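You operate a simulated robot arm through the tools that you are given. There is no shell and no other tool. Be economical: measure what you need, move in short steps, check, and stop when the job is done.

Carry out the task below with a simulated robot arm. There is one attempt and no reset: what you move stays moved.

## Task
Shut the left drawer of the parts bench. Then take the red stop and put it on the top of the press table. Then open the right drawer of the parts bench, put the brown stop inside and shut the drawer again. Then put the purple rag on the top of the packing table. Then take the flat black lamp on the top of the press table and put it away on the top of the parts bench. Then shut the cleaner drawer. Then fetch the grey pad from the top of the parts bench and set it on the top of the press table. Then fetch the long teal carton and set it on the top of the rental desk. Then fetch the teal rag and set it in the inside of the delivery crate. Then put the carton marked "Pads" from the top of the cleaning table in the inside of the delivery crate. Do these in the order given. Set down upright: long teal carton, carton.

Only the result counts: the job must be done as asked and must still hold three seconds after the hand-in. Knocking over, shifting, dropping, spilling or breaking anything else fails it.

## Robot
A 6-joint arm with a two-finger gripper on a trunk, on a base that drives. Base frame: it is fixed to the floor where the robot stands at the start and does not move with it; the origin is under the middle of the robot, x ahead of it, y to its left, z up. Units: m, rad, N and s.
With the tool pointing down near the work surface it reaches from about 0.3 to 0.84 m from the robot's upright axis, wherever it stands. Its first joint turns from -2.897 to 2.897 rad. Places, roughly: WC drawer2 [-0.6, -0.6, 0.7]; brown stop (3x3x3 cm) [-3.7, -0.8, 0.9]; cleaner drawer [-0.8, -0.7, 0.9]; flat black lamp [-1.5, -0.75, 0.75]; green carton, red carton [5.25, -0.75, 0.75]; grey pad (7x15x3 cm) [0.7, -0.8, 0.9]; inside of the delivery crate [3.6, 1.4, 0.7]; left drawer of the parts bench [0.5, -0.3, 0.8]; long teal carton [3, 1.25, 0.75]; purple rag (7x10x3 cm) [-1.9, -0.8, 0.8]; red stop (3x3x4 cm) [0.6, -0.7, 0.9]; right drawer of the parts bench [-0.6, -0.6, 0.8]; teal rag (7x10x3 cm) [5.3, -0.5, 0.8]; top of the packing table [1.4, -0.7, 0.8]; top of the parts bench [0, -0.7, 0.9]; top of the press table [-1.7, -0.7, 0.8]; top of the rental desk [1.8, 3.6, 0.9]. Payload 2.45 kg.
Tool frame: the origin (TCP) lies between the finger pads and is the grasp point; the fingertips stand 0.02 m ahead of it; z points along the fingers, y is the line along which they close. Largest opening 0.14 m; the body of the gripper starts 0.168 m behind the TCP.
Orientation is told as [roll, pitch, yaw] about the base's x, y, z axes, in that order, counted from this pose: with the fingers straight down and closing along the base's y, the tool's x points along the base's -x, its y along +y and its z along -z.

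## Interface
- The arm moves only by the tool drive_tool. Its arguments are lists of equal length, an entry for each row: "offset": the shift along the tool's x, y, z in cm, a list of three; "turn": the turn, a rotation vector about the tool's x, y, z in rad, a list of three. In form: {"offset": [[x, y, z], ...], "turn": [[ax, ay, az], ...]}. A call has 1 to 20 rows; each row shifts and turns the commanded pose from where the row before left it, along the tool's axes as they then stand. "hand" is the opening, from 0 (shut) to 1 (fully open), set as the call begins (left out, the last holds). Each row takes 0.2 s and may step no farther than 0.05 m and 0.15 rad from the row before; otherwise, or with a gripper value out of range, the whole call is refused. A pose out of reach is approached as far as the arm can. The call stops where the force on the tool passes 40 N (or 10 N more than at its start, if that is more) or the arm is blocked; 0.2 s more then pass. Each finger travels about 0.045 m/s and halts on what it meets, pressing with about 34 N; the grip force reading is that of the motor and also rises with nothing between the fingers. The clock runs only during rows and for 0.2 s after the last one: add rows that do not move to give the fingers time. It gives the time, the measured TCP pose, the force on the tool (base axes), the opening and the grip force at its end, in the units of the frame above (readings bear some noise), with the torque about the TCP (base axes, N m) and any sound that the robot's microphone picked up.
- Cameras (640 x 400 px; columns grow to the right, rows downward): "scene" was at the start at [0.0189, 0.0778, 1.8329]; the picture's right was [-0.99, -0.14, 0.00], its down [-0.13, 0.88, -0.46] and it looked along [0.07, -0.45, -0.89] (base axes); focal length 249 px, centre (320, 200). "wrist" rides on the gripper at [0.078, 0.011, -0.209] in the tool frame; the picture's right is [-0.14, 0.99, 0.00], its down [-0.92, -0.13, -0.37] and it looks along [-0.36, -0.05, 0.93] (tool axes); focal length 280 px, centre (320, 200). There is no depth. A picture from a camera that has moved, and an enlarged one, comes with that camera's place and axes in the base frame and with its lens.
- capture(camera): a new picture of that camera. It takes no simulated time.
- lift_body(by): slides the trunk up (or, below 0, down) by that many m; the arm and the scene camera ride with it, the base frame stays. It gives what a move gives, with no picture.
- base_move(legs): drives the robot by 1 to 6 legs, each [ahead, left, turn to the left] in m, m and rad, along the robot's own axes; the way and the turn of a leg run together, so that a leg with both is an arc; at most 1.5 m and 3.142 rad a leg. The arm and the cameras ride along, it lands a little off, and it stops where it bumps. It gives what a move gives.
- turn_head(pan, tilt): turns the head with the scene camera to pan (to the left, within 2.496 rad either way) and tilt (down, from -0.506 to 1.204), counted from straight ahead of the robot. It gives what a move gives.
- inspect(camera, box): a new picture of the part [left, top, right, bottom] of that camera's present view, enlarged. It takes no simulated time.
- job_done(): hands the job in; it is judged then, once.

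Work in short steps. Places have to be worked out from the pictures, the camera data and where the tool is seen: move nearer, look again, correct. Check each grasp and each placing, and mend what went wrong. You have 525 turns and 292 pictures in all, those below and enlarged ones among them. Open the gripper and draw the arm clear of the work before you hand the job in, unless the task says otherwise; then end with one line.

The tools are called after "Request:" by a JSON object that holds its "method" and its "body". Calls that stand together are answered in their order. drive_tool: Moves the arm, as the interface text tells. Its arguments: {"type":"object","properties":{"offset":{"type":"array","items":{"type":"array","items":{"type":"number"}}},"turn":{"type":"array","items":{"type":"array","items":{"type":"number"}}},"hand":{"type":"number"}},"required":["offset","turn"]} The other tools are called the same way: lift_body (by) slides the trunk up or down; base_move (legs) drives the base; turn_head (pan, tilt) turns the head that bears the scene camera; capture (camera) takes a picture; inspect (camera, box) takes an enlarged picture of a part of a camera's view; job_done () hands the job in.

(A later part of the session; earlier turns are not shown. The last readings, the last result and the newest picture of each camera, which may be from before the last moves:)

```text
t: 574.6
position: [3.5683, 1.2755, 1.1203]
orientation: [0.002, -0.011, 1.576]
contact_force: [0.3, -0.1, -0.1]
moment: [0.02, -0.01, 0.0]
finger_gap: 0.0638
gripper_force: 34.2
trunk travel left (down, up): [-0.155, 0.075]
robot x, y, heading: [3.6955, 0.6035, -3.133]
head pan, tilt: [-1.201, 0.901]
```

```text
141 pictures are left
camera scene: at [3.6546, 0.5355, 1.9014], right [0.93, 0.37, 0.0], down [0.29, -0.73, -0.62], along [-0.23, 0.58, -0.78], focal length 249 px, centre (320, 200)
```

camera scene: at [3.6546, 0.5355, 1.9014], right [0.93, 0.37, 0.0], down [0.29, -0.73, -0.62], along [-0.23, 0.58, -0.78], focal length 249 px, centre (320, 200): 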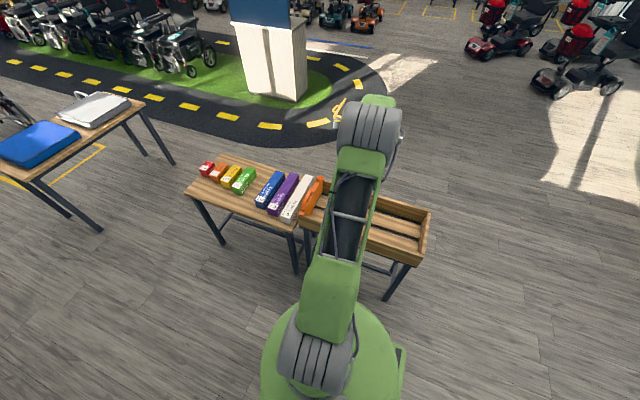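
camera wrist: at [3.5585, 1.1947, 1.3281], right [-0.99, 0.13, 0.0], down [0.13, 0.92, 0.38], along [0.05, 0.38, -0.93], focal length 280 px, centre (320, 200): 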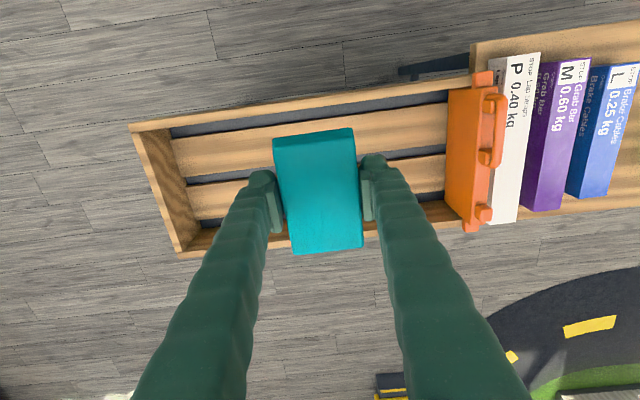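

The crate interior is about x 3.3–3.93, y 1.23–1.47. I place the rag near (3.52, 1.36), leaving room for the Pads carton at x ≈3.75. First hover lower.

Request:
{"method": "drive_tool", "body": {"offset": [[-4.2, 2.4, 0], [-4.3, 2.4, 0], [0, 0, 4.5], [0, 0, 4.5], [0, 0, 4.5], [0, 0, 4.5], [0, 0, 4.5], [0, 0, 4]], "turn": [[0, 0, 0], [0, 0, 0], [0, 0, 0], [0, 0, 0], [0, 0, 0], [0, 0, 0], [0, 0, 0], [0, 0, 0]]}}

Request:
{"method": "capture", "body": {"camera": "wrist"}}

```text
t: 576.5
position: [3.5198, 1.3638, 0.8566]
orientation: [0.002, -0.014, 1.574]
contact_force: [-0.3, 0.9, 0.0]
moment: [-0.02, 0.04, -0.02]
finger_gap: 0.0641
gripper_force: 34.2
trunk travel left (down, up): [-0.155, 0.075]
robot x, y, heading: [3.6917, 0.6039, -3.128]
head pan, tilt: [-1.201, 0.901]
```

```text
140 pictures are left
camera wrist: at [3.5096, 1.2836, 1.0642], right [-0.99, 0.13, 0.0], down [0.13, 0.92, 0.38], along [0.05, 0.38, -0.92], focal length 280 px, centre (320, 200)
```

wrist: 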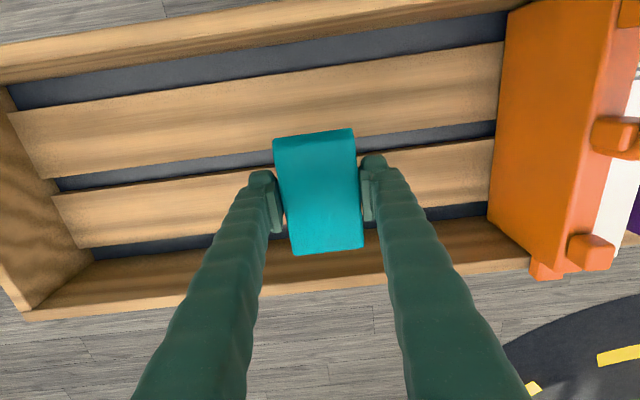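

Inside the walls with good margins. I lower until contact.

Request:
{"method": "drive_tool", "body": {"offset": [[0, 0, 3], [0, 0, 3], [0, 0, 2], [0, 0, 1], [0, 0, 0.7], [0, 0, 0.7], [0, 0, 0.7], [0, 0, 0.6], [0, 0, 0.5], [0, 0, 0.5], [0, 0, 0.5], [0, 0, 0.5], [0, 0, 0.5], [0, 0, 0.5], [0, 0, 0.5], [0, 0, 0.5], [0, 0, 0.5]], "turn": [[0, 0, 0], [0, 0, 0], [0, 0, 0], [0, 0, 0], [0, 0, 0], [0, 0, 0], [0, 0, 0], [0, 0, 0], [0, 0, 0], [0, 0, 0], [0, 0, 0], [0, 0, 0], [0, 0, 0], [0, 0, 0], [0, 0, 0], [0, 0, 0], [0, 0, 0]]}}

Request:
{"method": "capture", "body": {"camera": "wrist"}}

```text
t: 580.0
position: [3.5231, 1.3421, 0.7118]
orientation: [0.003, -0.02, 1.574]
contact_force: [-0.3, -3.8, 38.2]
moment: [-1.32, -0.14, 0.0]
finger_gap: 0.064
gripper_force: 33.4
out of reach, approached as far as the arm can: row 5, 7, 9, 11, 14, 16
trunk travel left (down, up): [-0.155, 0.075]
robot x, y, heading: [3.6943, 0.6064, -3.134]
head pan, tilt: [-1.201, 0.901]
```

```text
139 pictures are left
camera wrist: at [3.5132, 1.2593, 0.9178], right [-0.99, 0.13, 0.01], down [0.13, 0.91, 0.39], along [0.05, 0.38, -0.92], focal length 280 px, centre (320, 200)
```

wrist: 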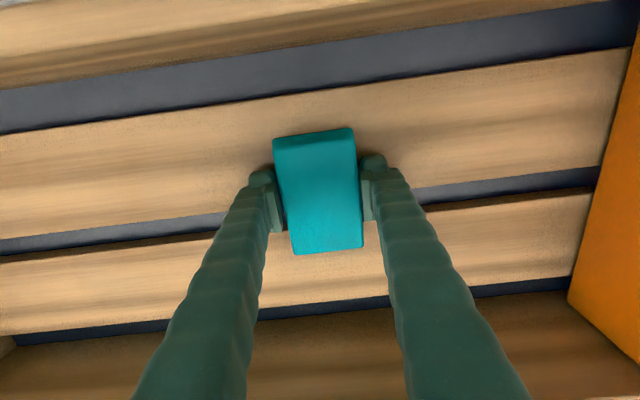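

It's on the crate floor. I open and rise.

Request:
{"method": "drive_tool", "body": {"offset": [[0, 0, -0.2], [0, 0, 0], [0, 0, 0], [0, 0, -2], [0, 0, -4], [0, 0, -5], [0, 0, -5], [0, 0, -5], [2, 0, -4.5], [2, 0, -4.5], [3, 0, -3.5]], "turn": [[0, 0, 0], [0, 0, 0], [0, 0, 0], [0, 0, 0], [0, 0, 0], [0, 0, 0], [0, 0, 0], [0, 0, 0], [0, 0, 0], [0, 0, 0], [0, 0, 0]], "hand": 0.6}}

Request:
{"method": "capture", "body": {"camera": "wrist"}}

```text
t: 582.5
position: [3.505, 1.397, 0.9643]
orientation: [-0.001, -0.004, 1.574]
contact_force: [-0.2, 0.2, -0.2]
moment: [-0.03, 0.02, -0.01]
finger_gap: 0.0839
gripper_force: 0.1
out of reach, approached as far as the arm can: row 4, 5, 6, 7, 8, 9, 10, 11
trunk travel left (down, up): [-0.155, 0.075]
robot x, y, heading: [3.6915, 0.6083, -3.136]
head pan, tilt: [-1.201, 0.901]
```

```text
138 pictures are left
camera wrist: at [3.4951, 1.3182, 1.1726], right [-0.99, 0.13, 0.0], down [0.12, 0.92, 0.37], along [0.05, 0.37, -0.93], focal length 280 px, centre (320, 200)
```

wrist: 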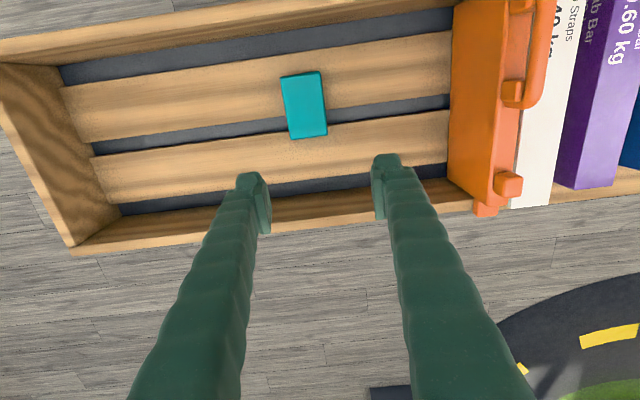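

The teal rag lies in the crate. Now the "Pads" carton: I retract, drive back in front of the cleaning table and turn around.

Request:
{"method": "drive_tool", "body": {"offset": [[4, 0, 0], [4, 0, -2], [3, 0, -4], [2, 0, -4], [0, 0, -4]], "turn": [[0, 0, 0], [0, 0, 0], [0, 0, 0], [0, 0, 0], [0, 0, 0]]}}

Request:
{"method": "base_move", "body": {"legs": [[-1.2, 0.08, 0], [0, 0, 3.141]]}}

Request:
{"method": "turn_head", "body": {"pan": -1.2, "tilt": 0.8}}

Request:
{"method": "capture", "body": {"camera": "scene"}}

Request:
{"method": "capture", "body": {"camera": "wrist"}}

```text
t: 583.6
position: [3.4947, 1.3962, 1.0804]
orientation: [0.002, -0.011, 1.574]
contact_force: [-0.5, -0.1, -0.3]
moment: [0.03, 0.0, 0.0]
finger_gap: 0.084
gripper_force: 0.1
out of reach, approached as far as the arm can: row 1, 2, 3, 4
trunk travel left (down, up): [-0.155, 0.075]
robot x, y, heading: [3.6919, 0.6056, -3.132]
head pan, tilt: [-1.201, 0.901]
```

```text
t: 597.2
position: [5.1203, -0.2429, 1.0806]
orientation: [0.002, -0.012, -1.52]
contact_force: [-0.2, -0.1, -0.6]
moment: [-0.01, -0.02, -0.01]
finger_gap: 0.0842
gripper_force: 0.0
trunk travel left (down, up): [-0.155, 0.075]
robot x, y, heading: [4.8859, 0.5372, 0.06]
head pan, tilt: [-1.201, 0.901]
```

```text
t: 597.8
position: [5.1204, -0.2437, 1.0813]
orientation: [0.001, -0.013, -1.519]
contact_force: [0.5, -0.4, 0.4]
moment: [0.03, 0.01, 0.0]
finger_gap: 0.084
gripper_force: 0.1
trunk travel left (down, up): [-0.155, 0.075]
robot x, y, heading: [4.8893, 0.5403, 0.053]
head pan, tilt: [-1.201, 0.799]
```

```text
137 pictures are left
camera scene: at [4.9216, 0.6066, 1.9093], right [-0.91, -0.41, 0.0], down [-0.3, 0.65, -0.7], along [0.29, -0.63, -0.72], focal length 249 px, centre (320, 200)
```

scene: 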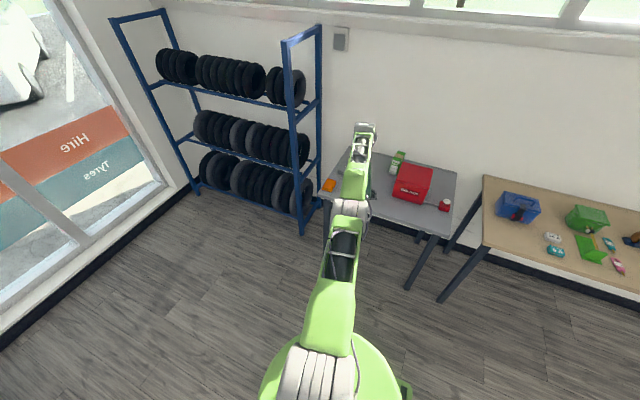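

```text
136 pictures are left
camera wrist: at [5.1268, -0.1613, 1.2889], right [1.0, -0.09, 0.0], down [-0.08, -0.92, 0.38], along [-0.03, -0.38, -0.93], focal length 280 px, centre (320, 200)
```

wrist: 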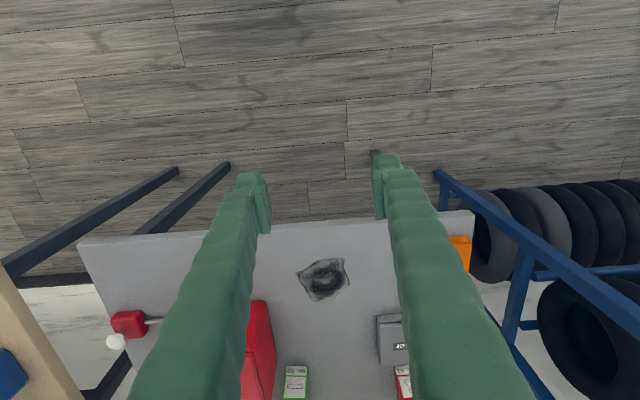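

The arm is stretched out. I draw the tool in toward the base's axis.

Request:
{"method": "drive_tool", "body": {"offset": [[2, -0.6, 1], [3, -1, 0], [3, -1, 0], [3, -1, 0], [3, -1, 0]], "turn": [[0, 0, 0], [0, 0, 0], [0, 0, 0], [0, 0, 0], [0, 0, 0]]}}

```text
t: 599.0
position: [5.1018, -0.2466, 1.0766]
orientation: [0.002, -0.01, -1.52]
contact_force: [0.3, -0.9, -0.8]
moment: [0.0, -0.02, 0.0]
finger_gap: 0.0841
gripper_force: 0.0
out of reach, approached as far as the arm can: row 1, 2, 3, 4, 5
trunk travel left (down, up): [-0.155, 0.075]
robot x, y, heading: [4.8841, 0.5399, 0.053]
head pan, tilt: [-1.201, 0.799]
```

Still on the singular boundary. I try one larger inward step.

Request:
{"method": "drive_tool", "body": {"offset": [[4.7, -1.3, 0], [4.7, -1.3, 0], [0, 0, 0]], "turn": [[0, 0, 0], [0, 0, 0], [0, 0, 0]]}}

```text
t: 599.8
position: [5.0948, -0.2474, 1.0775]
orientation: [0.003, -0.009, -1.518]
contact_force: [0.2, 0.0, -0.9]
moment: [0.02, 0.03, 0.04]
finger_gap: 0.0838
gripper_force: 0.1
out of reach, approached as far as the arm can: row 1, 2
trunk travel left (down, up): [-0.155, 0.075]
robot x, y, heading: [4.8891, 0.536, 0.053]
head pan, tilt: [-1.201, 0.799]
```

I try a mixed tangential/inward motion, which freed it the last time.

Request:
{"method": "drive_tool", "body": {"offset": [[2.9, -2.8, 0], [2.9, -2.8, 0], [2.9, -2.8, 0], [2.9, -2.8, 0]], "turn": [[0, 0, 0], [0, 0, 0], [0, 0, 0], [0, 0, 0]]}}

```text
t: 600.8
position: [5.0181, -0.2573, 1.0846]
orientation: [0.001, -0.008, -1.521]
contact_force: [0.1, 0.1, 0.1]
moment: [0.0, -0.02, 0.03]
finger_gap: 0.0839
gripper_force: 0.1
out of reach, approached as far as the arm can: row 1, 2, 3, 4
trunk travel left (down, up): [-0.155, 0.075]
robot x, y, heading: [4.8868, 0.5353, 0.06]
head pan, tilt: [-1.201, 0.799]
```

Still sliding along the boundary. I try going down with a lean of the tool to bend the arm.

Request:
{"method": "drive_tool", "body": {"offset": [[0, 0, 4.5], [0, 0, 4.5], [0, 0, 4.5]], "turn": [[0, 0, 0], [0, 0, 0], [0, 0, 0]]}}

Request:
{"method": "capture", "body": {"camera": "scene"}}

```text
t: 601.6
position: [5.0178, -0.2578, 0.9496]
orientation: [0.003, -0.013, -1.521]
contact_force: [-1.4, -0.5, -0.1]
moment: [-0.02, 0.0, 0.01]
finger_gap: 0.084
gripper_force: 0.0
trunk travel left (down, up): [-0.155, 0.075]
robot x, y, heading: [4.8863, 0.5384, 0.052]
head pan, tilt: [-1.201, 0.799]
```

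```text
135 pictures are left
camera scene: at [4.9217, 0.6064, 1.9093], right [-0.91, -0.41, 0.0], down [-0.3, 0.65, -0.7], along [0.29, -0.63, -0.72], focal length 249 px, centre (320, 200)
```

scene: 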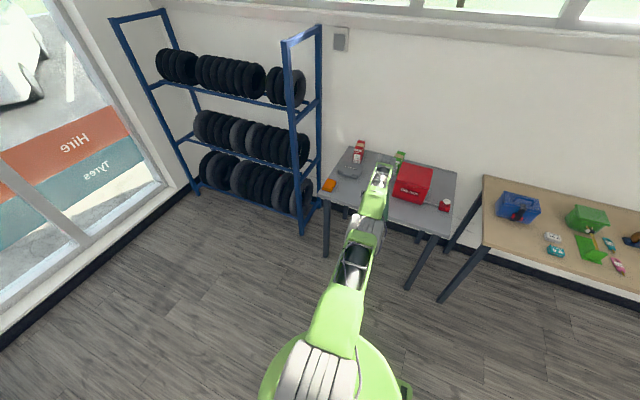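

Downward motion works. Now I try inward from here.

Request:
{"method": "drive_tool", "body": {"offset": [[3, -0.4, 0], [4, -0.6, 0], [4, -0.6, 0], [4, -0.6, 0]], "turn": [[0, 0, 0], [0, 0, 0], [0, 0, 0], [0, 0, 0]]}}

```text
t: 602.6
position: [5.0114, -0.2552, 0.9425]
orientation: [0.001, -0.008, -1.52]
contact_force: [-0.2, -0.3, 0.3]
moment: [-0.02, -0.03, 0.03]
finger_gap: 0.0837
gripper_force: 0.1
out of reach, approached as far as the arm can: row 1, 2, 3, 4
trunk travel left (down, up): [-0.155, 0.075]
robot x, y, heading: [4.8893, 0.537, 0.053]
head pan, tilt: [-1.201, 0.799]
```

It seems the elbow is on its wrong side at a limit. I extend fully outward past straight, then come back inward.

Request:
{"method": "drive_tool", "body": {"offset": [[-3, 0.4, 0], [-3, 0.4, 0], [-3, 0.4, 0], [0, 0, -3], [0, 0, -3]], "turn": [[0, 0, 0], [0, 0, 0], [0, 0, 0], [0, 0, 0], [0, 0, 0]]}}

Request:
{"method": "drive_tool", "body": {"offset": [[3, -0.4, -1], [4, -0.6, 0], [4, -0.6, 0]], "turn": [[0, 0, 0], [0, 0, 0], [0, 0, 0]]}}

```text
t: 603.8
position: [5.0158, -0.2587, 1.0074]
orientation: [0.001, -0.008, -1.52]
contact_force: [0.2, 0.4, 0.4]
moment: [0.01, -0.03, 0.03]
finger_gap: 0.0838
gripper_force: 0.0
out of reach, approached as far as the arm can: row 1, 2, 3
trunk travel left (down, up): [-0.155, 0.075]
robot x, y, heading: [4.8888, 0.5365, 0.06]
head pan, tilt: [-1.201, 0.799]
```

```text
t: 604.6
position: [5.0142, -0.26, 1.0139]
orientation: [0.002, -0.01, -1.52]
contact_force: [-0.4, 0.2, 0.0]
moment: [-0.04, 0.0, -0.02]
finger_gap: 0.0839
gripper_force: 0.1
out of reach, approached as far as the arm can: row 1, 2, 3
trunk travel left (down, up): [-0.155, 0.075]
robot x, y, heading: [4.8871, 0.5386, 0.054]
head pan, tilt: [-1.201, 0.799]
```

Vertical motion is free while radial is singular. I go up high (which shortens the reach), so that coming straight down afterwards bends the elbow.

Request:
{"method": "drive_tool", "body": {"offset": [[0, 0, -4.5], [0, 0, -4.5], [0, 0, -4.5], [1, 0, -4.5], [1, 0, -4.5], [2, 0, -4], [3, 0, -3], [3, 0, -3], [4, 0, 0], [4, 0, 0]], "turn": [[0, 0, 0], [0, 0, 0], [0, 0, 0], [0, 0, 0], [0, 0, 0], [0, 0, 0], [0, 0, 0], [0, 0, 0], [0, 0, 0], [0, 0, 0]]}}

Request:
{"method": "capture", "body": {"camera": "scene"}}

```text
t: 606.8
position: [5.0125, -0.2107, 1.2973]
orientation: [0.002, -0.007, -1.523]
contact_force: [-0.4, 0.8, 0.0]
moment: [-0.02, 0.01, -0.01]
finger_gap: 0.0841
gripper_force: 0.0
out of reach, approached as far as the arm can: row 3, 6, 7, 8, 9, 10
trunk travel left (down, up): [-0.155, 0.075]
robot x, y, heading: [4.8865, 0.5398, 0.058]
head pan, tilt: [-1.201, 0.799]
```

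```text
134 pictures are left
camera scene: at [4.9216, 0.6066, 1.9093], right [-0.91, -0.41, 0.0], down [-0.3, 0.65, -0.7], along [0.29, -0.63, -0.72], focal length 249 px, centre (320, 200)
```

scene: 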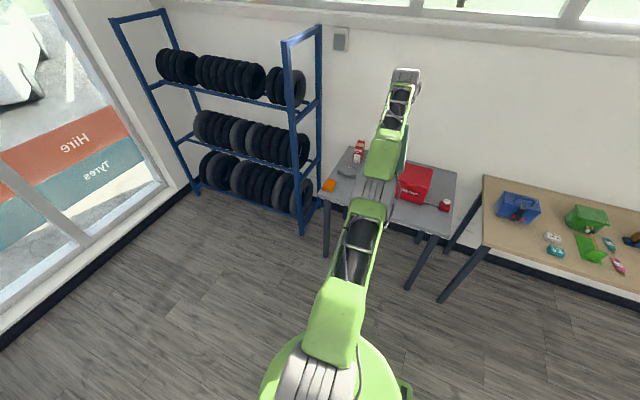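

Now straight down from here, then inward.

Request:
{"method": "drive_tool", "body": {"offset": [[0, 0, 4], [0, 0, 4], [0, 0, 4], [3, 0, 1], [3, 0, 0], [3, 0, 0]], "turn": [[0, 0, 0], [0, 0, 0], [0, 0, 0], [0, 0, 0], [0, 0, 0], [0, 0, 0]]}}

```text
t: 608.2
position: [5.0125, -0.2415, 1.1949]
orientation: [0.003, -0.009, -1.52]
contact_force: [0.5, -0.2, -0.3]
moment: [0.01, 0.03, 0.02]
finger_gap: 0.084
gripper_force: 0.0
out of reach, approached as far as the arm can: row 1, 2, 3, 4, 5, 6
trunk travel left (down, up): [-0.155, 0.075]
robot x, y, heading: [4.885, 0.5403, 0.061]
head pan, tilt: [-1.201, 0.799]
```

It keeps sliding along the boundary. I test whether leaning the tool's top toward the robot bends the arm.

Request:
{"method": "drive_tool", "body": {"offset": [[0, 0, 0], [0, 0, 0], [0, 0, 0], [0, 0, 0]], "turn": [[0, -0.14, 0], [0, -0.14, 0], [0, -0.14, 0], [0, 0, 0]]}}

```text
t: 609.2
position: [5.0203, -0.3343, 1.2709]
orientation: [0.001, -0.35, -1.52]
contact_force: [0.2, 0.7, -0.1]
moment: [0.03, -0.01, 0.0]
finger_gap: 0.084
gripper_force: 0.2
out of reach, approached as far as the arm can: row 1, 2, 3
trunk travel left (down, up): [-0.155, 0.075]
robot x, y, heading: [4.889, 0.5396, 0.057]
head pan, tilt: [-1.201, 0.799]
```

I test plain outward motion from this pose to learn which constraint is active.

Request:
{"method": "drive_tool", "body": {"offset": [[-3, 0, 0], [-3, 0, 0]], "turn": [[0, 0, 0], [0, 0, 0]]}}

Request:
{"method": "drive_tool", "body": {"offset": [[0, 0, 3], [0, 0, 3], [0, 0, 3], [0, 0, 3]], "turn": [[0, 0, 0], [0, 0, 0], [0, 0, 0], [0, 0, 0]]}}

```text
t: 609.8
position: [5.021, -0.3361, 1.2724]
orientation: [0.002, -0.357, -1.519]
contact_force: [-0.4, 0.4, -0.3]
moment: [-0.03, -0.01, -0.01]
finger_gap: 0.084
gripper_force: 0.1
out of reach, approached as far as the arm can: row 1, 2
trunk travel left (down, up): [-0.155, 0.075]
robot x, y, heading: [4.8865, 0.5397, 0.056]
head pan, tilt: [-1.201, 0.799]
```

```text
t: 610.8
position: [5.0211, -0.3617, 1.1561]
orientation: [0.001, -0.357, -1.52]
contact_force: [-0.4, 0.3, 0.4]
moment: [-0.04, 0.0, 0.01]
finger_gap: 0.0842
gripper_force: 0.0
out of reach, approached as far as the arm can: row 2, 3, 4
trunk travel left (down, up): [-0.155, 0.075]
robot x, y, heading: [4.8872, 0.5367, 0.058]
head pan, tilt: [-1.201, 0.799]
```

Apparently the elbow is exactly straight. I un-lean and command a combined downward-inward motion, which should drive the elbow to bend.

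Request:
{"method": "drive_tool", "body": {"offset": [[0, 0, 0], [0, 0, 0], [0, 0, 0], [3, 0, 3.8], [3, 0, 3.8], [3, 0, 3.8], [3, 0, 3.8], [3, 0, 3.8], [3, 0, 3.8]], "turn": [[0, 0.119, 0], [0, 0.119, 0], [0, 0.119, 0], [0, 0, 0], [0, 0, 0], [0, 0, 0], [0, 0, 0], [0, 0, 0], [0, 0, 0]]}}

```text
t: 612.8
position: [5.009, -0.136, 0.8993]
orientation: [0.002, -0.12, -1.52]
contact_force: [-0.1, 0.3, 0.1]
moment: [0.0, -0.01, -0.01]
finger_gap: 0.084
gripper_force: 0.0
out of reach, approached as far as the arm can: row 1, 2, 3
trunk travel left (down, up): [-0.155, 0.075]
robot x, y, heading: [4.886, 0.5387, 0.053]
head pan, tilt: [-1.201, 0.799]
```

Freed: the radius is now 0.69 m. I straighten the remaining lean, rise, and correct the base heading.

Request:
{"method": "drive_tool", "body": {"offset": [[3, 0, 0], [3, 0, -2], [0, 0, -4], [0, 0, -4], [0, 0, -4], [0, 0, -4], [0, 0, -4]], "turn": [[0, 0.12, 0], [0, 0, 0], [0, 0, 0], [0, 0, 0], [0, 0, 0], [0, 0, 0], [0, 0, 0]]}}

Request:
{"method": "base_move", "body": {"legs": [[0.05, -0.3, -0.055]]}}

Request:
{"method": "capture", "body": {"camera": "wrist"}}

Request:
{"method": "capture", "body": {"camera": "scene"}}

```text
t: 614.4
position: [5.0068, -0.0758, 1.1153]
orientation: [0.001, 0.002, -1.522]
contact_force: [0.0, -0.6, 0.1]
moment: [-0.02, 0.07, 0.0]
finger_gap: 0.0841
gripper_force: 0.1
trunk travel left (down, up): [-0.155, 0.075]
robot x, y, heading: [4.8855, 0.5368, 0.06]
head pan, tilt: [-1.201, 0.799]
```

```text
t: 617.7
position: [5.0276, -0.3818, 1.1143]
orientation: [0.002, 0.002, -1.58]
contact_force: [-0.4, 0.1, 0.3]
moment: [0.03, 0.01, -0.01]
finger_gap: 0.084
gripper_force: 0.0
trunk travel left (down, up): [-0.155, 0.075]
robot x, y, heading: [4.9428, 0.239, -0.001]
head pan, tilt: [-1.201, 0.799]
```

```text
133 pictures are left
camera wrist: at [5.0394, -0.3039, 1.324], right [0.99, -0.15, 0.0], down [-0.14, -0.92, 0.37], along [-0.05, -0.36, -0.93], focal length 280 px, centre (320, 200)
```

wrist: 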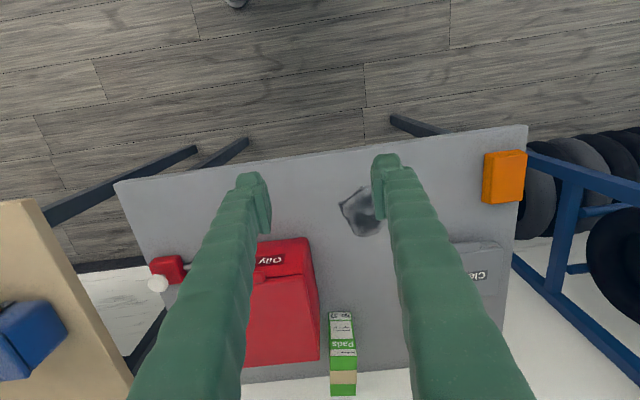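

```text
132 pictures are left
camera scene: at [4.9834, 0.3045, 1.9093], right [-0.93, -0.36, 0.0], down [-0.26, 0.67, -0.7], along [0.25, -0.65, -0.72], focal length 249 px, centre (320, 200)
```

scene: 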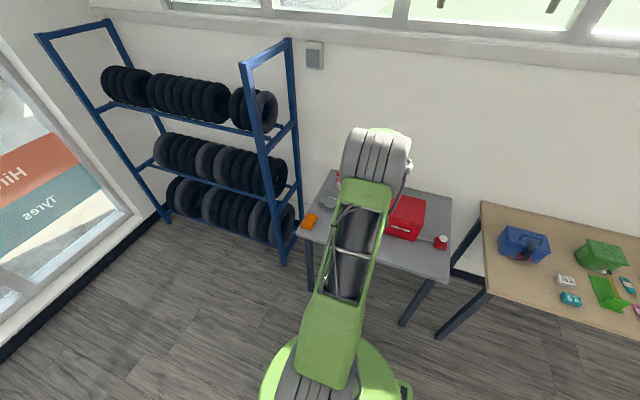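

I move 0.19 m nearer to see the Pads carton more closely.

Request:
{"method": "base_move", "body": {"legs": [[0.0, -0.19, 0]]}}

Request:
{"method": "capture", "body": {"camera": "wrist"}}

Request:
{"method": "turn_head", "body": {"pan": -1.9, "tilt": 0.9}}

Request:
{"method": "capture", "body": {"camera": "scene"}}

```text
t: 620.0
position: [5.0288, -0.5735, 1.1146]
orientation: [0.002, 0.002, -1.579]
contact_force: [-0.4, -0.1, -0.1]
moment: [0.06, -0.03, -0.04]
finger_gap: 0.0839
gripper_force: 0.1
trunk travel left (down, up): [-0.155, 0.075]
robot x, y, heading: [4.945, 0.0478, -0.005]
head pan, tilt: [-1.201, 0.799]
```

```text
131 pictures are left
camera wrist: at [5.0397, -0.4946, 1.3239], right [0.99, -0.14, 0.0], down [-0.13, -0.92, 0.37], along [-0.05, -0.36, -0.93], focal length 280 px, centre (320, 200)
```

wrist: 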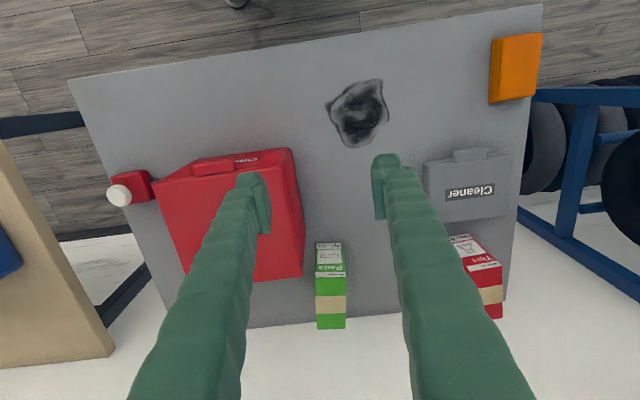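

```text
t: 621.0
position: [5.0283, -0.5724, 1.1166]
orientation: [0.001, 0.0, -1.576]
contact_force: [-0.7, -0.2, 0.3]
moment: [-0.01, 0.0, 0.04]
finger_gap: 0.0842
gripper_force: 0.0
trunk travel left (down, up): [-0.155, 0.075]
robot x, y, heading: [4.9419, 0.0489, -0.003]
head pan, tilt: [-1.901, 0.901]
```

```text
130 pictures are left
camera scene: at [4.9293, 0.1181, 1.9014], right [-0.95, 0.32, 0.0], down [0.25, 0.74, -0.62], along [-0.2, -0.59, -0.78], focal length 249 px, centre (320, 200)
```

scene: 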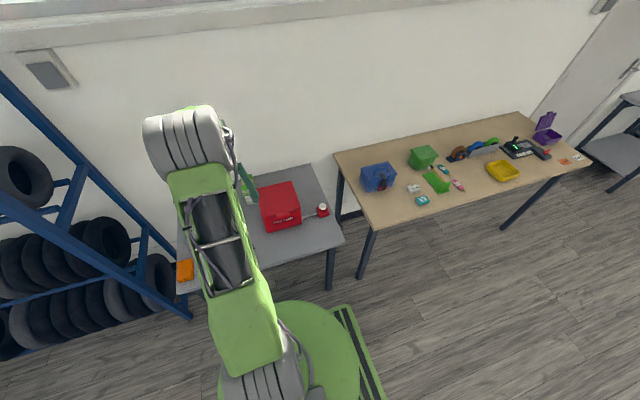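

Request:
{"method": "inspect", "body": {"camera": "wrist", "box": [270, 200, 400, 340]}}

```text
2.86 times, centred on (335, 270) of wrist
camera zoom: at [5.0397, -0.4942, 1.3241], right [0.99, -0.14, 0.0], down [-0.13, -0.92, 0.37], along [-0.05, -0.36, -0.93], focal length 801 px, centre (277, 0)
```

zoom: 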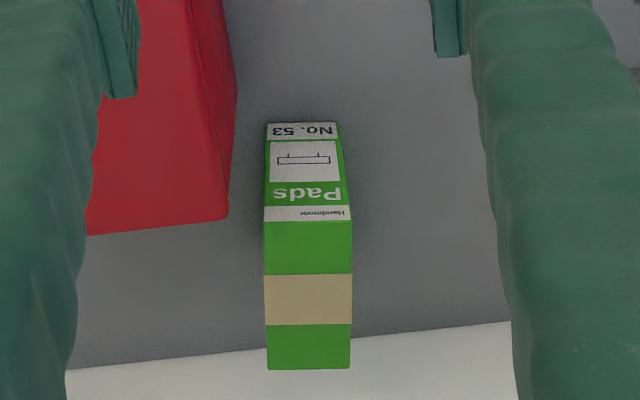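

Pads carton: top at z 0.916, x ≈5.017 (5.3 cm wide), y −0.797…−0.919; the Oil box ends at y ≈ −0.81, so fingers closing along x at y −0.858 fit. I move nearer and lower the trunk a little for better reach.

Request:
{"method": "base_move", "body": {"legs": [[0.05, -0.13, 0]]}}

Request:
{"method": "lift_body", "body": {"by": -0.07}}

Request:
{"method": "capture", "body": {"camera": "wrist"}}

```text
t: 622.8
position: [5.0781, -0.7026, 1.1144]
orientation: [0.003, 0.002, -1.578]
contact_force: [0.5, 0.2, 0.6]
moment: [0.04, -0.03, 0.03]
finger_gap: 0.0841
gripper_force: 0.1
trunk travel left (down, up): [-0.155, 0.075]
robot x, y, heading: [4.9948, -0.0812, -0.002]
head pan, tilt: [-1.901, 0.901]
```

```text
t: 623.9
position: [5.0784, -0.7027, 1.0469]
orientation: [0.001, 0.0, -1.578]
contact_force: [0.1, -0.3, 0.2]
moment: [-0.03, 0.0, 0.0]
finger_gap: 0.0841
gripper_force: 0.1
trunk travel left (down, up): [-0.085, 0.145]
robot x, y, heading: [4.9929, -0.0803, -0.001]
head pan, tilt: [-1.901, 0.901]
```

```text
128 pictures are left
camera wrist: at [5.0888, -0.6234, 1.2544], right [0.99, -0.14, 0.0], down [-0.13, -0.92, 0.37], along [-0.05, -0.36, -0.93], focal length 280 px, centre (320, 200)
```

wrist: 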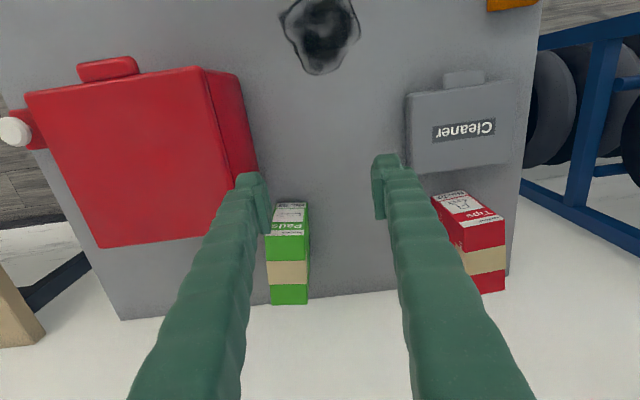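

The carton's top centre is (5.013, −0.856). I move above it at the present height.

Request:
{"method": "drive_tool", "body": {"offset": [[-3.9, -1.6, 0], [-3.9, -1.6, 0], [-3.9, -1.6, 0], [-3.7, -1.6, 0], [0, 0, 0]], "turn": [[0, 0, -0.008], [0, 0, 0], [0, 0, 0], [0, 0, 0], [0, 0, 0]]}}

Request:
{"method": "capture", "body": {"camera": "wrist"}}

```text
t: 625.1
position: [5.0129, -0.856, 1.0443]
orientation: [0.001, 0.0, -1.569]
contact_force: [-0.1, -0.1, 0.4]
moment: [0.03, 0.0, 0.04]
finger_gap: 0.0841
gripper_force: 0.1
trunk travel left (down, up): [-0.085, 0.145]
robot x, y, heading: [4.9943, -0.0818, -0.003]
head pan, tilt: [-1.901, 0.901]
```

```text
127 pictures are left
camera wrist: at [5.0233, -0.7772, 1.254], right [0.99, -0.14, 0.0], down [-0.13, -0.92, 0.37], along [-0.05, -0.36, -0.93], focal length 280 px, centre (320, 200)
```

wrist: 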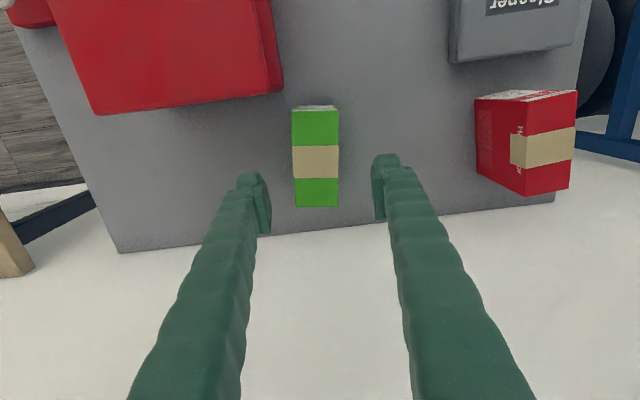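

The carton is rotated about −0.137 rad and centred at (5.007, −0.855). I align the yaw, correct x, and descend to z 0.93 for a check.

Request:
{"method": "drive_tool", "body": {"offset": [[0, -0.6, 0], [0, 0, 3.5], [0, 0, 3.5], [0, 0, 3.5], [0, 0, 0]], "turn": [[0, 0, 0.137], [0, 0, 0], [0, 0, 0], [0, 0, 0], [0, 0, 0]]}}

Request:
{"method": "capture", "body": {"camera": "wrist"}}

```text
t: 626.3
position: [5.0073, -0.8566, 0.94]
orientation: [0.002, 0.004, -1.706]
contact_force: [-0.5, -0.8, -0.7]
moment: [0.03, -0.03, 0.01]
finger_gap: 0.0839
gripper_force: 0.0
trunk travel left (down, up): [-0.085, 0.145]
robot x, y, heading: [4.9938, -0.0788, 0.0]
head pan, tilt: [-1.901, 0.901]
```

```text
126 pictures are left
camera wrist: at [5.0292, -0.7799, 1.1491], right [0.96, -0.27, 0.0], down [-0.25, -0.9, 0.37], along [-0.1, -0.35, -0.93], focal length 280 px, centre (320, 200)
```

wrist: 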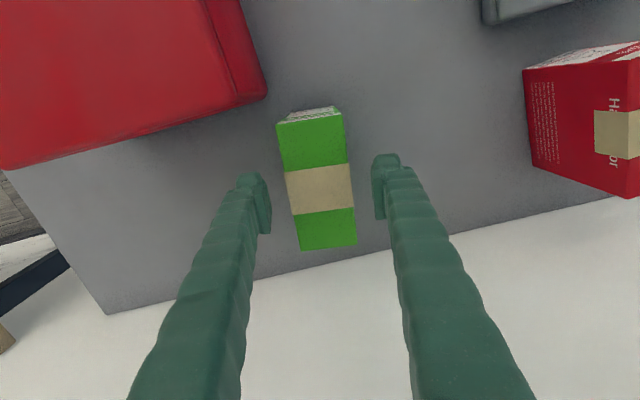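

Now it looks aligned like the earlier grasps. I descend to z 0.882 and close.

Request:
{"method": "drive_tool", "body": {"offset": [[0, 0, 2], [0, 0, 2], [0, 0, 1.8], [0, 0, 0]], "turn": [[0, 0, 0], [0, 0, 0], [0, 0, 0], [0, 0, 0]]}}

Request:
{"method": "drive_tool", "body": {"offset": [[0, 0, 0], [0, 0, 0], [0, 0, 0], [0, 0, 0]], "turn": [[0, 0, 0], [0, 0, 0], [0, 0, 0], [0, 0, 0]], "hand": 0}}

Request:
{"method": "capture", "body": {"camera": "wrist"}}

```text
t: 627.3
position: [5.0077, -0.8578, 0.8817]
orientation: [0.002, 0.001, -1.706]
contact_force: [0.8, 0.2, -0.1]
moment: [0.04, -0.02, -0.02]
finger_gap: 0.0843
gripper_force: 0.1
trunk travel left (down, up): [-0.085, 0.145]
robot x, y, heading: [4.9906, -0.0821, -0.002]
head pan, tilt: [-1.901, 0.901]
```

```text
t: 628.3
position: [5.0075, -0.8551, 0.8813]
orientation: [0.002, 0.002, -1.707]
contact_force: [-1.1, -0.3, -0.1]
moment: [0.02, -0.04, 0.06]
finger_gap: 0.0563
gripper_force: 34.1
trunk travel left (down, up): [-0.085, 0.145]
robot x, y, heading: [4.9938, -0.0848, -0.0]
head pan, tilt: [-1.901, 0.901]
```

```text
125 pictures are left
camera wrist: at [5.0289, -0.7795, 1.0909], right [0.96, -0.27, 0.0], down [-0.25, -0.9, 0.37], along [-0.1, -0.35, -0.93], focal length 280 px, centre (320, 200)
```

wrist: 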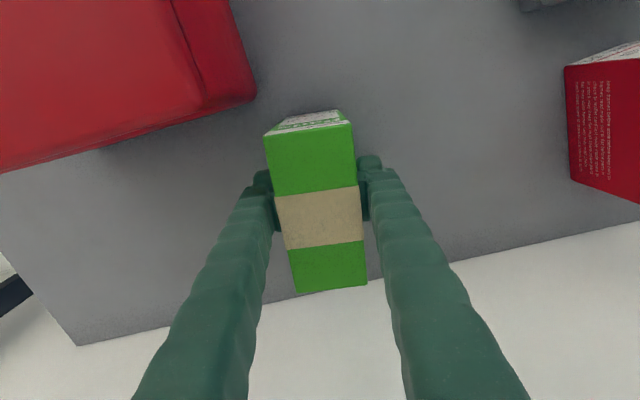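

Gripped (5.6 cm). I lift and then retract toward the robot.

Request:
{"method": "drive_tool", "body": {"offset": [[0, 0, -1.5], [0, 0, -3], [0, 0, -3.5], [0.5, 0, -3.5], [3, 0, -3], [3, 0, -3], [3, 0, -3], [3, 0, -3], [3, 0, -3], [3, 0, -3]], "turn": [[0, 0, 0], [0, 0, 0], [0, 0, 0], [0, 0, 0], [0, 0, 0], [0, 0, 0], [0, 0, 0], [0, 0, 0], [0, 0, 0], [0, 0, 0]]}}

Request:
{"method": "capture", "body": {"camera": "wrist"}}

```text
t: 630.5
position: [5.0334, -0.6701, 1.178]
orientation: [0.003, -0.001, -1.706]
contact_force: [0.8, 0.0, -2.2]
moment: [-0.04, 0.0, 0.01]
finger_gap: 0.0562
gripper_force: 33.9
trunk travel left (down, up): [-0.085, 0.145]
robot x, y, heading: [4.9911, -0.081, -0.001]
head pan, tilt: [-1.901, 0.901]
```

```text
124 pictures are left
camera wrist: at [5.0546, -0.5937, 1.3866], right [0.96, -0.27, 0.0], down [-0.25, -0.9, 0.37], along [-0.1, -0.35, -0.93], focal length 280 px, centre (320, 200)
```

wrist: 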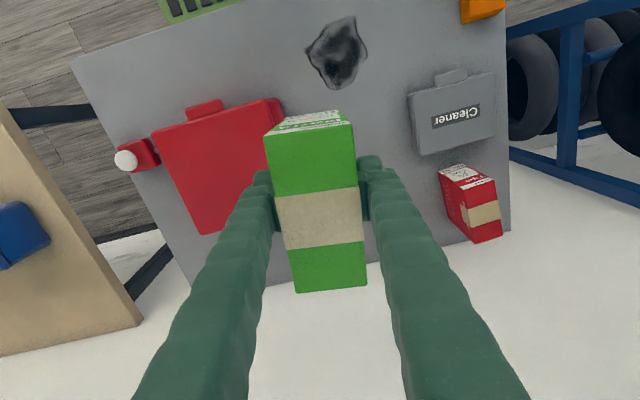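

Now I align the yaw, back off, turn around and drive to the crate.

Request:
{"method": "drive_tool", "body": {"offset": [[0, 0, 0], [0, 0, 0]], "turn": [[0, 0, -0.135], [0, 0, 0]]}}

Request:
{"method": "base_move", "body": {"legs": [[-0.1, 0.65, 0], [0, 0, 3.141]]}}

Request:
{"method": "base_move", "body": {"legs": [[1.05, -0.08, 0]]}}

Request:
{"method": "capture", "body": {"camera": "wrist"}}

```text
t: 631.1
position: [5.033, -0.6728, 1.1769]
orientation: [0.002, 0.001, -1.57]
contact_force: [0.3, -0.8, -1.6]
moment: [0.03, -0.02, -0.04]
finger_gap: 0.0563
gripper_force: 34.2
trunk travel left (down, up): [-0.085, 0.145]
robot x, y, heading: [4.9932, -0.0804, -0.005]
head pan, tilt: [-1.901, 0.901]
```

```text
t: 644.5
position: [4.869, 1.1635, 1.1768]
orientation: [0.002, 0.002, 1.543]
contact_force: [0.1, -0.7, -0.7]
moment: [-0.01, 0.01, 0.0]
finger_gap: 0.0564
gripper_force: 33.9
trunk travel left (down, up): [-0.085, 0.145]
robot x, y, heading: [4.8923, 0.5669, 3.114]
head pan, tilt: [-1.901, 0.901]
```

```text
t: 650.0
position: [3.8247, 1.2775, 1.1774]
orientation: [0.003, 0.002, 1.538]
contact_force: [0.4, 0.0, -1.9]
moment: [0.02, -0.03, 0.02]
finger_gap: 0.0564
gripper_force: 34.0
trunk travel left (down, up): [-0.085, 0.145]
robot x, y, heading: [3.8464, 0.6829, 3.111]
head pan, tilt: [-1.901, 0.901]
```

```text
123 pictures are left
camera wrist: at [3.8122, 1.2002, 1.3859], right [-0.99, 0.17, 0.0], down [0.16, 0.92, 0.37], along [0.06, 0.36, -0.93], focal length 280 px, centre (320, 200)
```

wrist: 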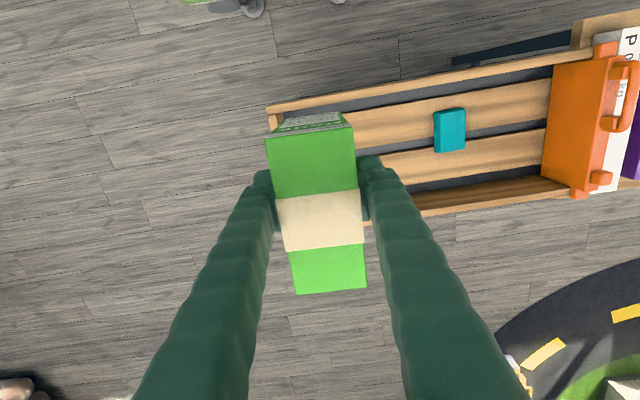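

The crate's free section lies at x ≈3.57–3.91. I centre the carton over (3.73, 1.375), square it up and lower to z 0.86.

Request:
{"method": "drive_tool", "body": {"offset": [[-3.3, 3.2, 0], [-3.3, 3.2, 0], [-3.3, 3.1, 0], [0, 0, 4.5], [0, 0, 4.5], [0, 0, 4.5], [0, 0, 4.5], [0, 0, 4.5], [0, 0, 4.5], [0, 0, 4]], "turn": [[0, 0, -0.033], [0, 0, 0], [0, 0, 0], [0, 0, 0], [0, 0, 0], [0, 0, 0], [0, 0, 0], [0, 0, 0], [0, 0, 0], [0, 0, 0]]}}

Request:
{"method": "capture", "body": {"camera": "wrist"}}

Request:
{"method": "turn_head", "body": {"pan": -1.3, "tilt": 1.0}}

Request:
{"method": "capture", "body": {"camera": "scene"}}

```text
t: 652.2
position: [3.7314, 1.3775, 0.8669]
orientation: [0.001, 0.001, 1.572]
contact_force: [0.3, -0.3, -0.8]
moment: [-0.03, 0.0, 0.01]
finger_gap: 0.0562
gripper_force: 34.4
trunk travel left (down, up): [-0.085, 0.145]
robot x, y, heading: [3.8451, 0.6859, 3.107]
head pan, tilt: [-1.901, 0.901]
```

```text
122 pictures are left
camera wrist: at [3.7215, 1.3006, 1.0757], right [-0.99, 0.14, 0.0], down [0.13, 0.92, 0.37], along [0.05, 0.36, -0.93], focal length 280 px, centre (320, 200)
```

wrist: 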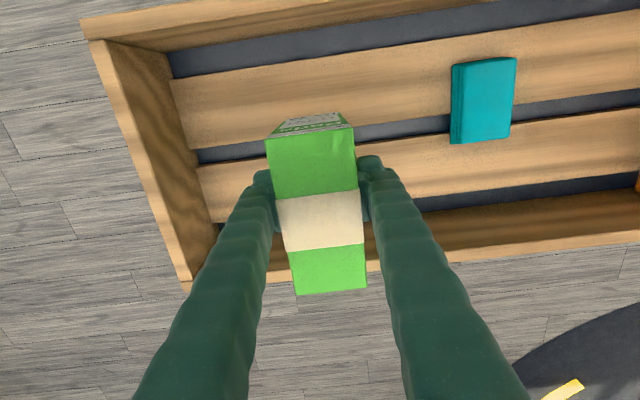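

```text
t: 653.2
position: [3.733, 1.3766, 0.8673]
orientation: [0.0, 0.001, 1.57]
contact_force: [-1.0, -0.2, -2.1]
moment: [-0.04, -0.02, 0.01]
finger_gap: 0.0564
gripper_force: 33.5
trunk travel left (down, up): [-0.085, 0.145]
robot x, y, heading: [3.8459, 0.6847, 3.106]
head pan, tilt: [-1.3, 1.0]
```

```text
121 pictures are left
camera scene: at [3.8146, 0.6127, 1.8242], right [0.97, 0.23, 0.0], down [0.2, -0.82, -0.54], along [-0.13, 0.53, -0.84], focal length 249 px, centre (320, 200)
```

scene: 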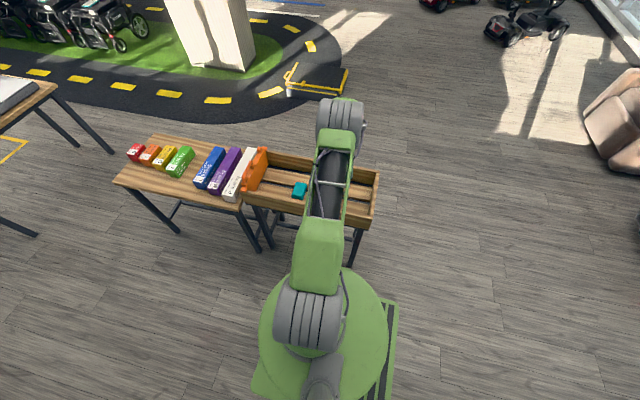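

The carton fits within the walls. I lower in small steps to contact, expected near z 0.775.

Request:
{"method": "drive_tool", "body": {"offset": [[0, 0, 3], [0, 0, 2.5], [0, 0, 1], [0, 0, 0.6], [0, 0, 0.5], [0, 0, 0.5], [0, 0, 0.5], [0, 0, 0.5], [0, 0, 0.5], [0, 0, 0.5], [0, 0, 0.5], [0, 0, 0.5], [0, 0, 0.5]], "turn": [[0, 0, 0], [0, 0, 0], [0, 0, 0], [0, 0, 0], [0, 0, 0], [0, 0, 0], [0, 0, 0], [0, 0, 0], [0, 0, 0], [0, 0, 0], [0, 0, 0], [0, 0, 0], [0, 0, 0]]}}

Request:
{"method": "capture", "body": {"camera": "wrist"}}

```text
t: 655.5
position: [3.7306, 1.3783, 0.7713]
orientation: [0.003, -0.007, 1.571]
contact_force: [0.0, -1.3, 17.7]
moment: [-1.06, 0.08, 0.01]
finger_gap: 0.0563
gripper_force: 34.0
trunk travel left (down, up): [-0.085, 0.145]
robot x, y, heading: [3.8437, 0.682, 3.109]
head pan, tilt: [-1.3, 1.0]
stopped in row 11: the force on the tool passed its limit at 44 N (the readings are from after the stop); the commanded pose is now the measured one
```

```text
120 pictures are left
camera wrist: at [3.7206, 1.3009, 0.98], right [-0.99, 0.14, 0.0], down [0.13, 0.92, 0.37], along [0.05, 0.37, -0.93], focal length 280 px, centre (320, 200)
```

wrist: 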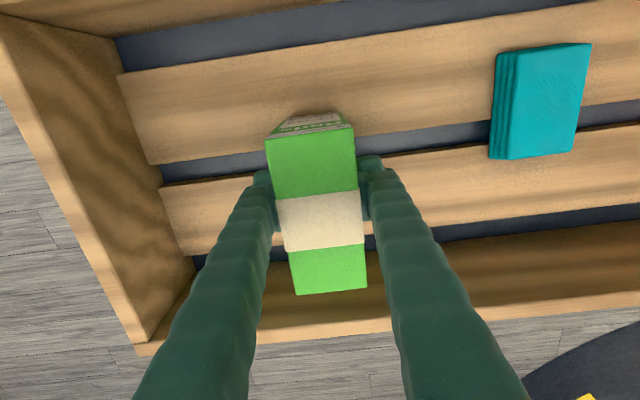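

Touched down. I release gently and rise straight up.

Request:
{"method": "drive_tool", "body": {"offset": [[0, 0, -0.1], [0, 0, 0], [0, 0, 0], [0, 0, 0]], "turn": [[0, 0, 0], [0, 0, 0], [0, 0, 0], [0, 0, 0]], "hand": 0.58}}

Request:
{"method": "drive_tool", "body": {"offset": [[0, 0, -2], [0, 0, -3], [0, 0, -4.5], [0, 0, -4.5], [0, 0, -4.5], [0, 0, -4.5], [2, 0, -4], [2, 0, -4]], "turn": [[0, 0, 0], [0, 0, 0], [0, 0, 0], [0, 0, 0], [0, 0, 0], [0, 0, 0], [0, 0, 0], [0, 0, 0]]}}

Request:
{"method": "capture", "body": {"camera": "wrist"}}

```text
t: 656.5
position: [3.731, 1.3783, 0.7692]
orientation: [0.001, -0.003, 1.571]
contact_force: [-0.5, -0.6, 1.7]
moment: [0.0, -0.04, -0.04]
finger_gap: 0.0812
gripper_force: 0.1
trunk travel left (down, up): [-0.085, 0.145]
robot x, y, heading: [3.8452, 0.6829, 3.105]
head pan, tilt: [-1.3, 1.0]
```

```text
t: 658.3
position: [3.7313, 1.3369, 1.0811]
orientation: [0.002, -0.003, 1.572]
contact_force: [-0.5, 0.2, 0.3]
moment: [0.06, -0.01, 0.03]
finger_gap: 0.0811
gripper_force: 0.1
trunk travel left (down, up): [-0.085, 0.145]
robot x, y, heading: [3.8447, 0.6863, 3.103]
head pan, tilt: [-1.3, 1.0]
```

```text
119 pictures are left
camera wrist: at [3.7205, 1.259, 1.2896], right [-0.99, 0.14, 0.0], down [0.13, 0.92, 0.37], along [0.05, 0.37, -0.93], focal length 280 px, centre (320, 200)
```

wrist: 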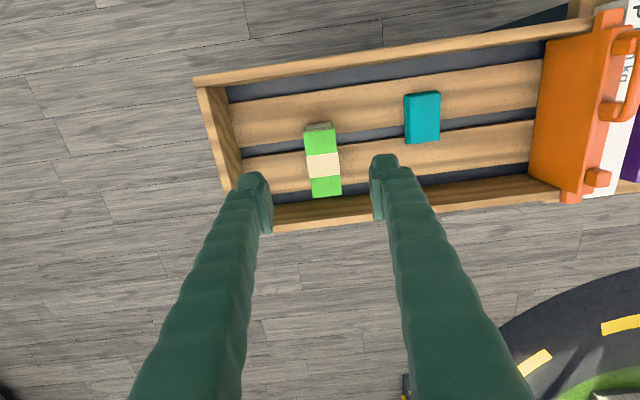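

The Pads carton stands upright beside the teal rag. One doubt remains: whether the cleaner drawer is fully home (the fingers may have met the machine's fascia). I drive back to check it.

Request:
{"method": "base_move", "body": {"legs": [[0, 0.33, 0.035], [1.5, 0, 0], [0, 0, 3.141]]}}

Request:
{"method": "base_move", "body": {"legs": [[-1.5, 0, 0], [-1.5, 0, 0]]}}

```text
t: 676.1
position: [2.498, -0.3001, 1.0794]
orientation: [0.001, -0.004, -1.508]
contact_force: [-0.5, -0.2, 0.0]
moment: [-0.02, 0.02, 0.01]
finger_gap: 0.0814
gripper_force: 0.1
trunk travel left (down, up): [-0.085, 0.145]
robot x, y, heading: [2.3427, 0.3509, 0.036]
head pan, tilt: [-1.3, 1.0]
```

```text
t: 690.6
position: [-0.487, -0.407, 1.0793]
orientation: [0.002, -0.004, -1.502]
contact_force: [0.0, -0.4, -0.4]
moment: [0.04, 0.0, 0.01]
finger_gap: 0.0809
gripper_force: 0.1
trunk travel left (down, up): [-0.085, 0.145]
robot x, y, heading: [-0.6502, 0.2378, 0.041]
head pan, tilt: [-1.3, 1.0]
```

The heading drift brought the tool closer to the bench than planned, but nothing was touched. I look at the cleaner drawer now.

Request:
{"method": "turn_head", "body": {"pan": -1.75, "tilt": 0.85}}

Request:
{"method": "capture", "body": {"camera": "scene"}}

Request:
{"method": "capture", "body": {"camera": "wrist"}}

```text
t: 691.5
position: [-0.4862, -0.4064, 1.0805]
orientation: [0.001, -0.003, -1.498]
contact_force: [-0.3, 0.5, -0.5]
moment: [0.0, -0.01, 0.02]
finger_gap: 0.0812
gripper_force: 0.0
trunk travel left (down, up): [-0.085, 0.145]
robot x, y, heading: [-0.6487, 0.2411, 0.037]
head pan, tilt: [-1.751, 0.85]
```

```text
118 pictures are left
camera scene: at [-0.6544, 0.3011, 1.8353], right [-0.99, 0.14, 0.0], down [0.11, 0.74, -0.66], along [-0.09, -0.65, -0.75], focal length 249 px, centre (320, 200)
```

scene: 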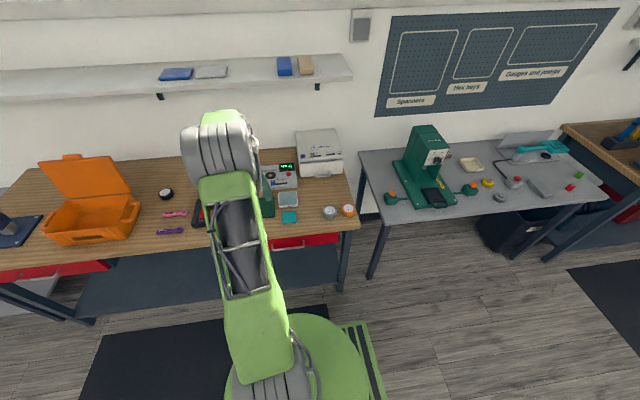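

```text
117 pictures are left
camera wrist: at [-0.4817, -0.3269, 1.2889], right [1.0, -0.07, 0.0], down [-0.06, -0.93, 0.37], along [-0.02, -0.37, -0.93], focal length 280 px, centre (320, 200)
```

wrist: 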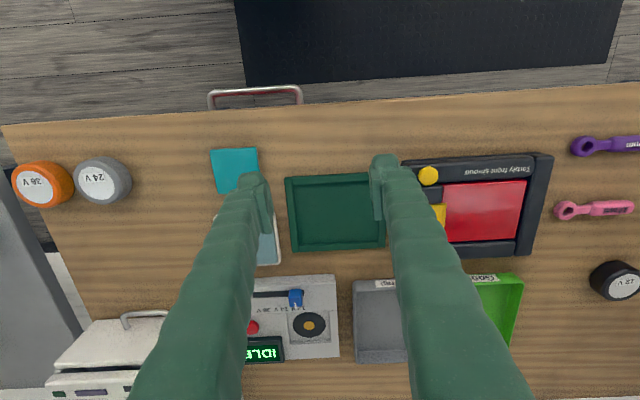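

Request:
{"method": "inspect", "body": {"camera": "scene", "box": [285, 120, 355, 195]}}

Request:
{"method": "inspect", "body": {"camera": "wrist", "box": [30, 290, 190, 400]}}

```text
5.33 times, centred on (320, 158) of scene
camera zoom: at [-0.6544, 0.3011, 1.8353], right [-0.99, 0.14, 0.0], down [0.11, 0.74, -0.66], along [-0.09, -0.65, -0.75], focal length 1328 px, centre (320, 427)
```

zoom: 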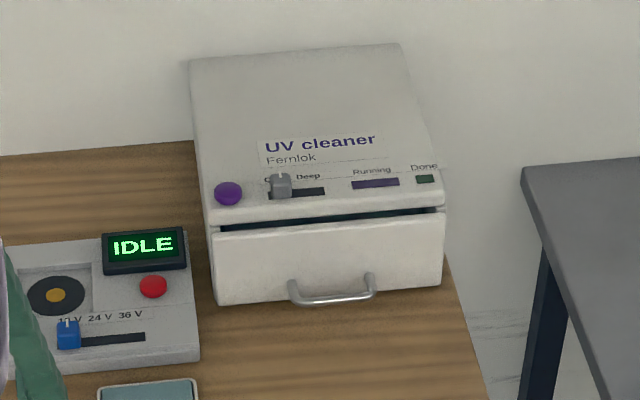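

```text
3.64 times, centred on (110, 345) of wrist
camera zoom: at [-0.4817, -0.3269, 1.2889], right [1.0, -0.07, 0.0], down [-0.06, -0.93, 0.37], along [-0.02, -0.37, -0.93], focal length 1020 px, centre (1084, -327)
```

zoom: 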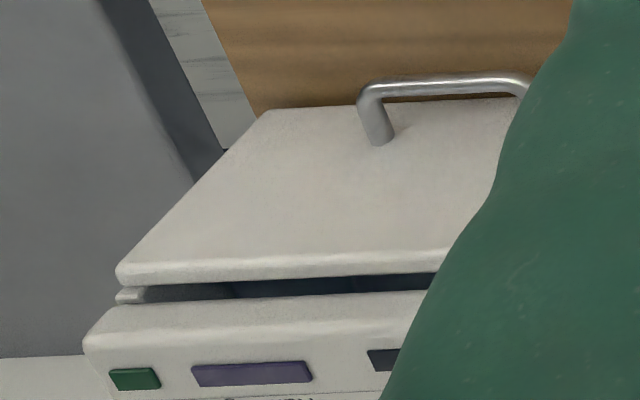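

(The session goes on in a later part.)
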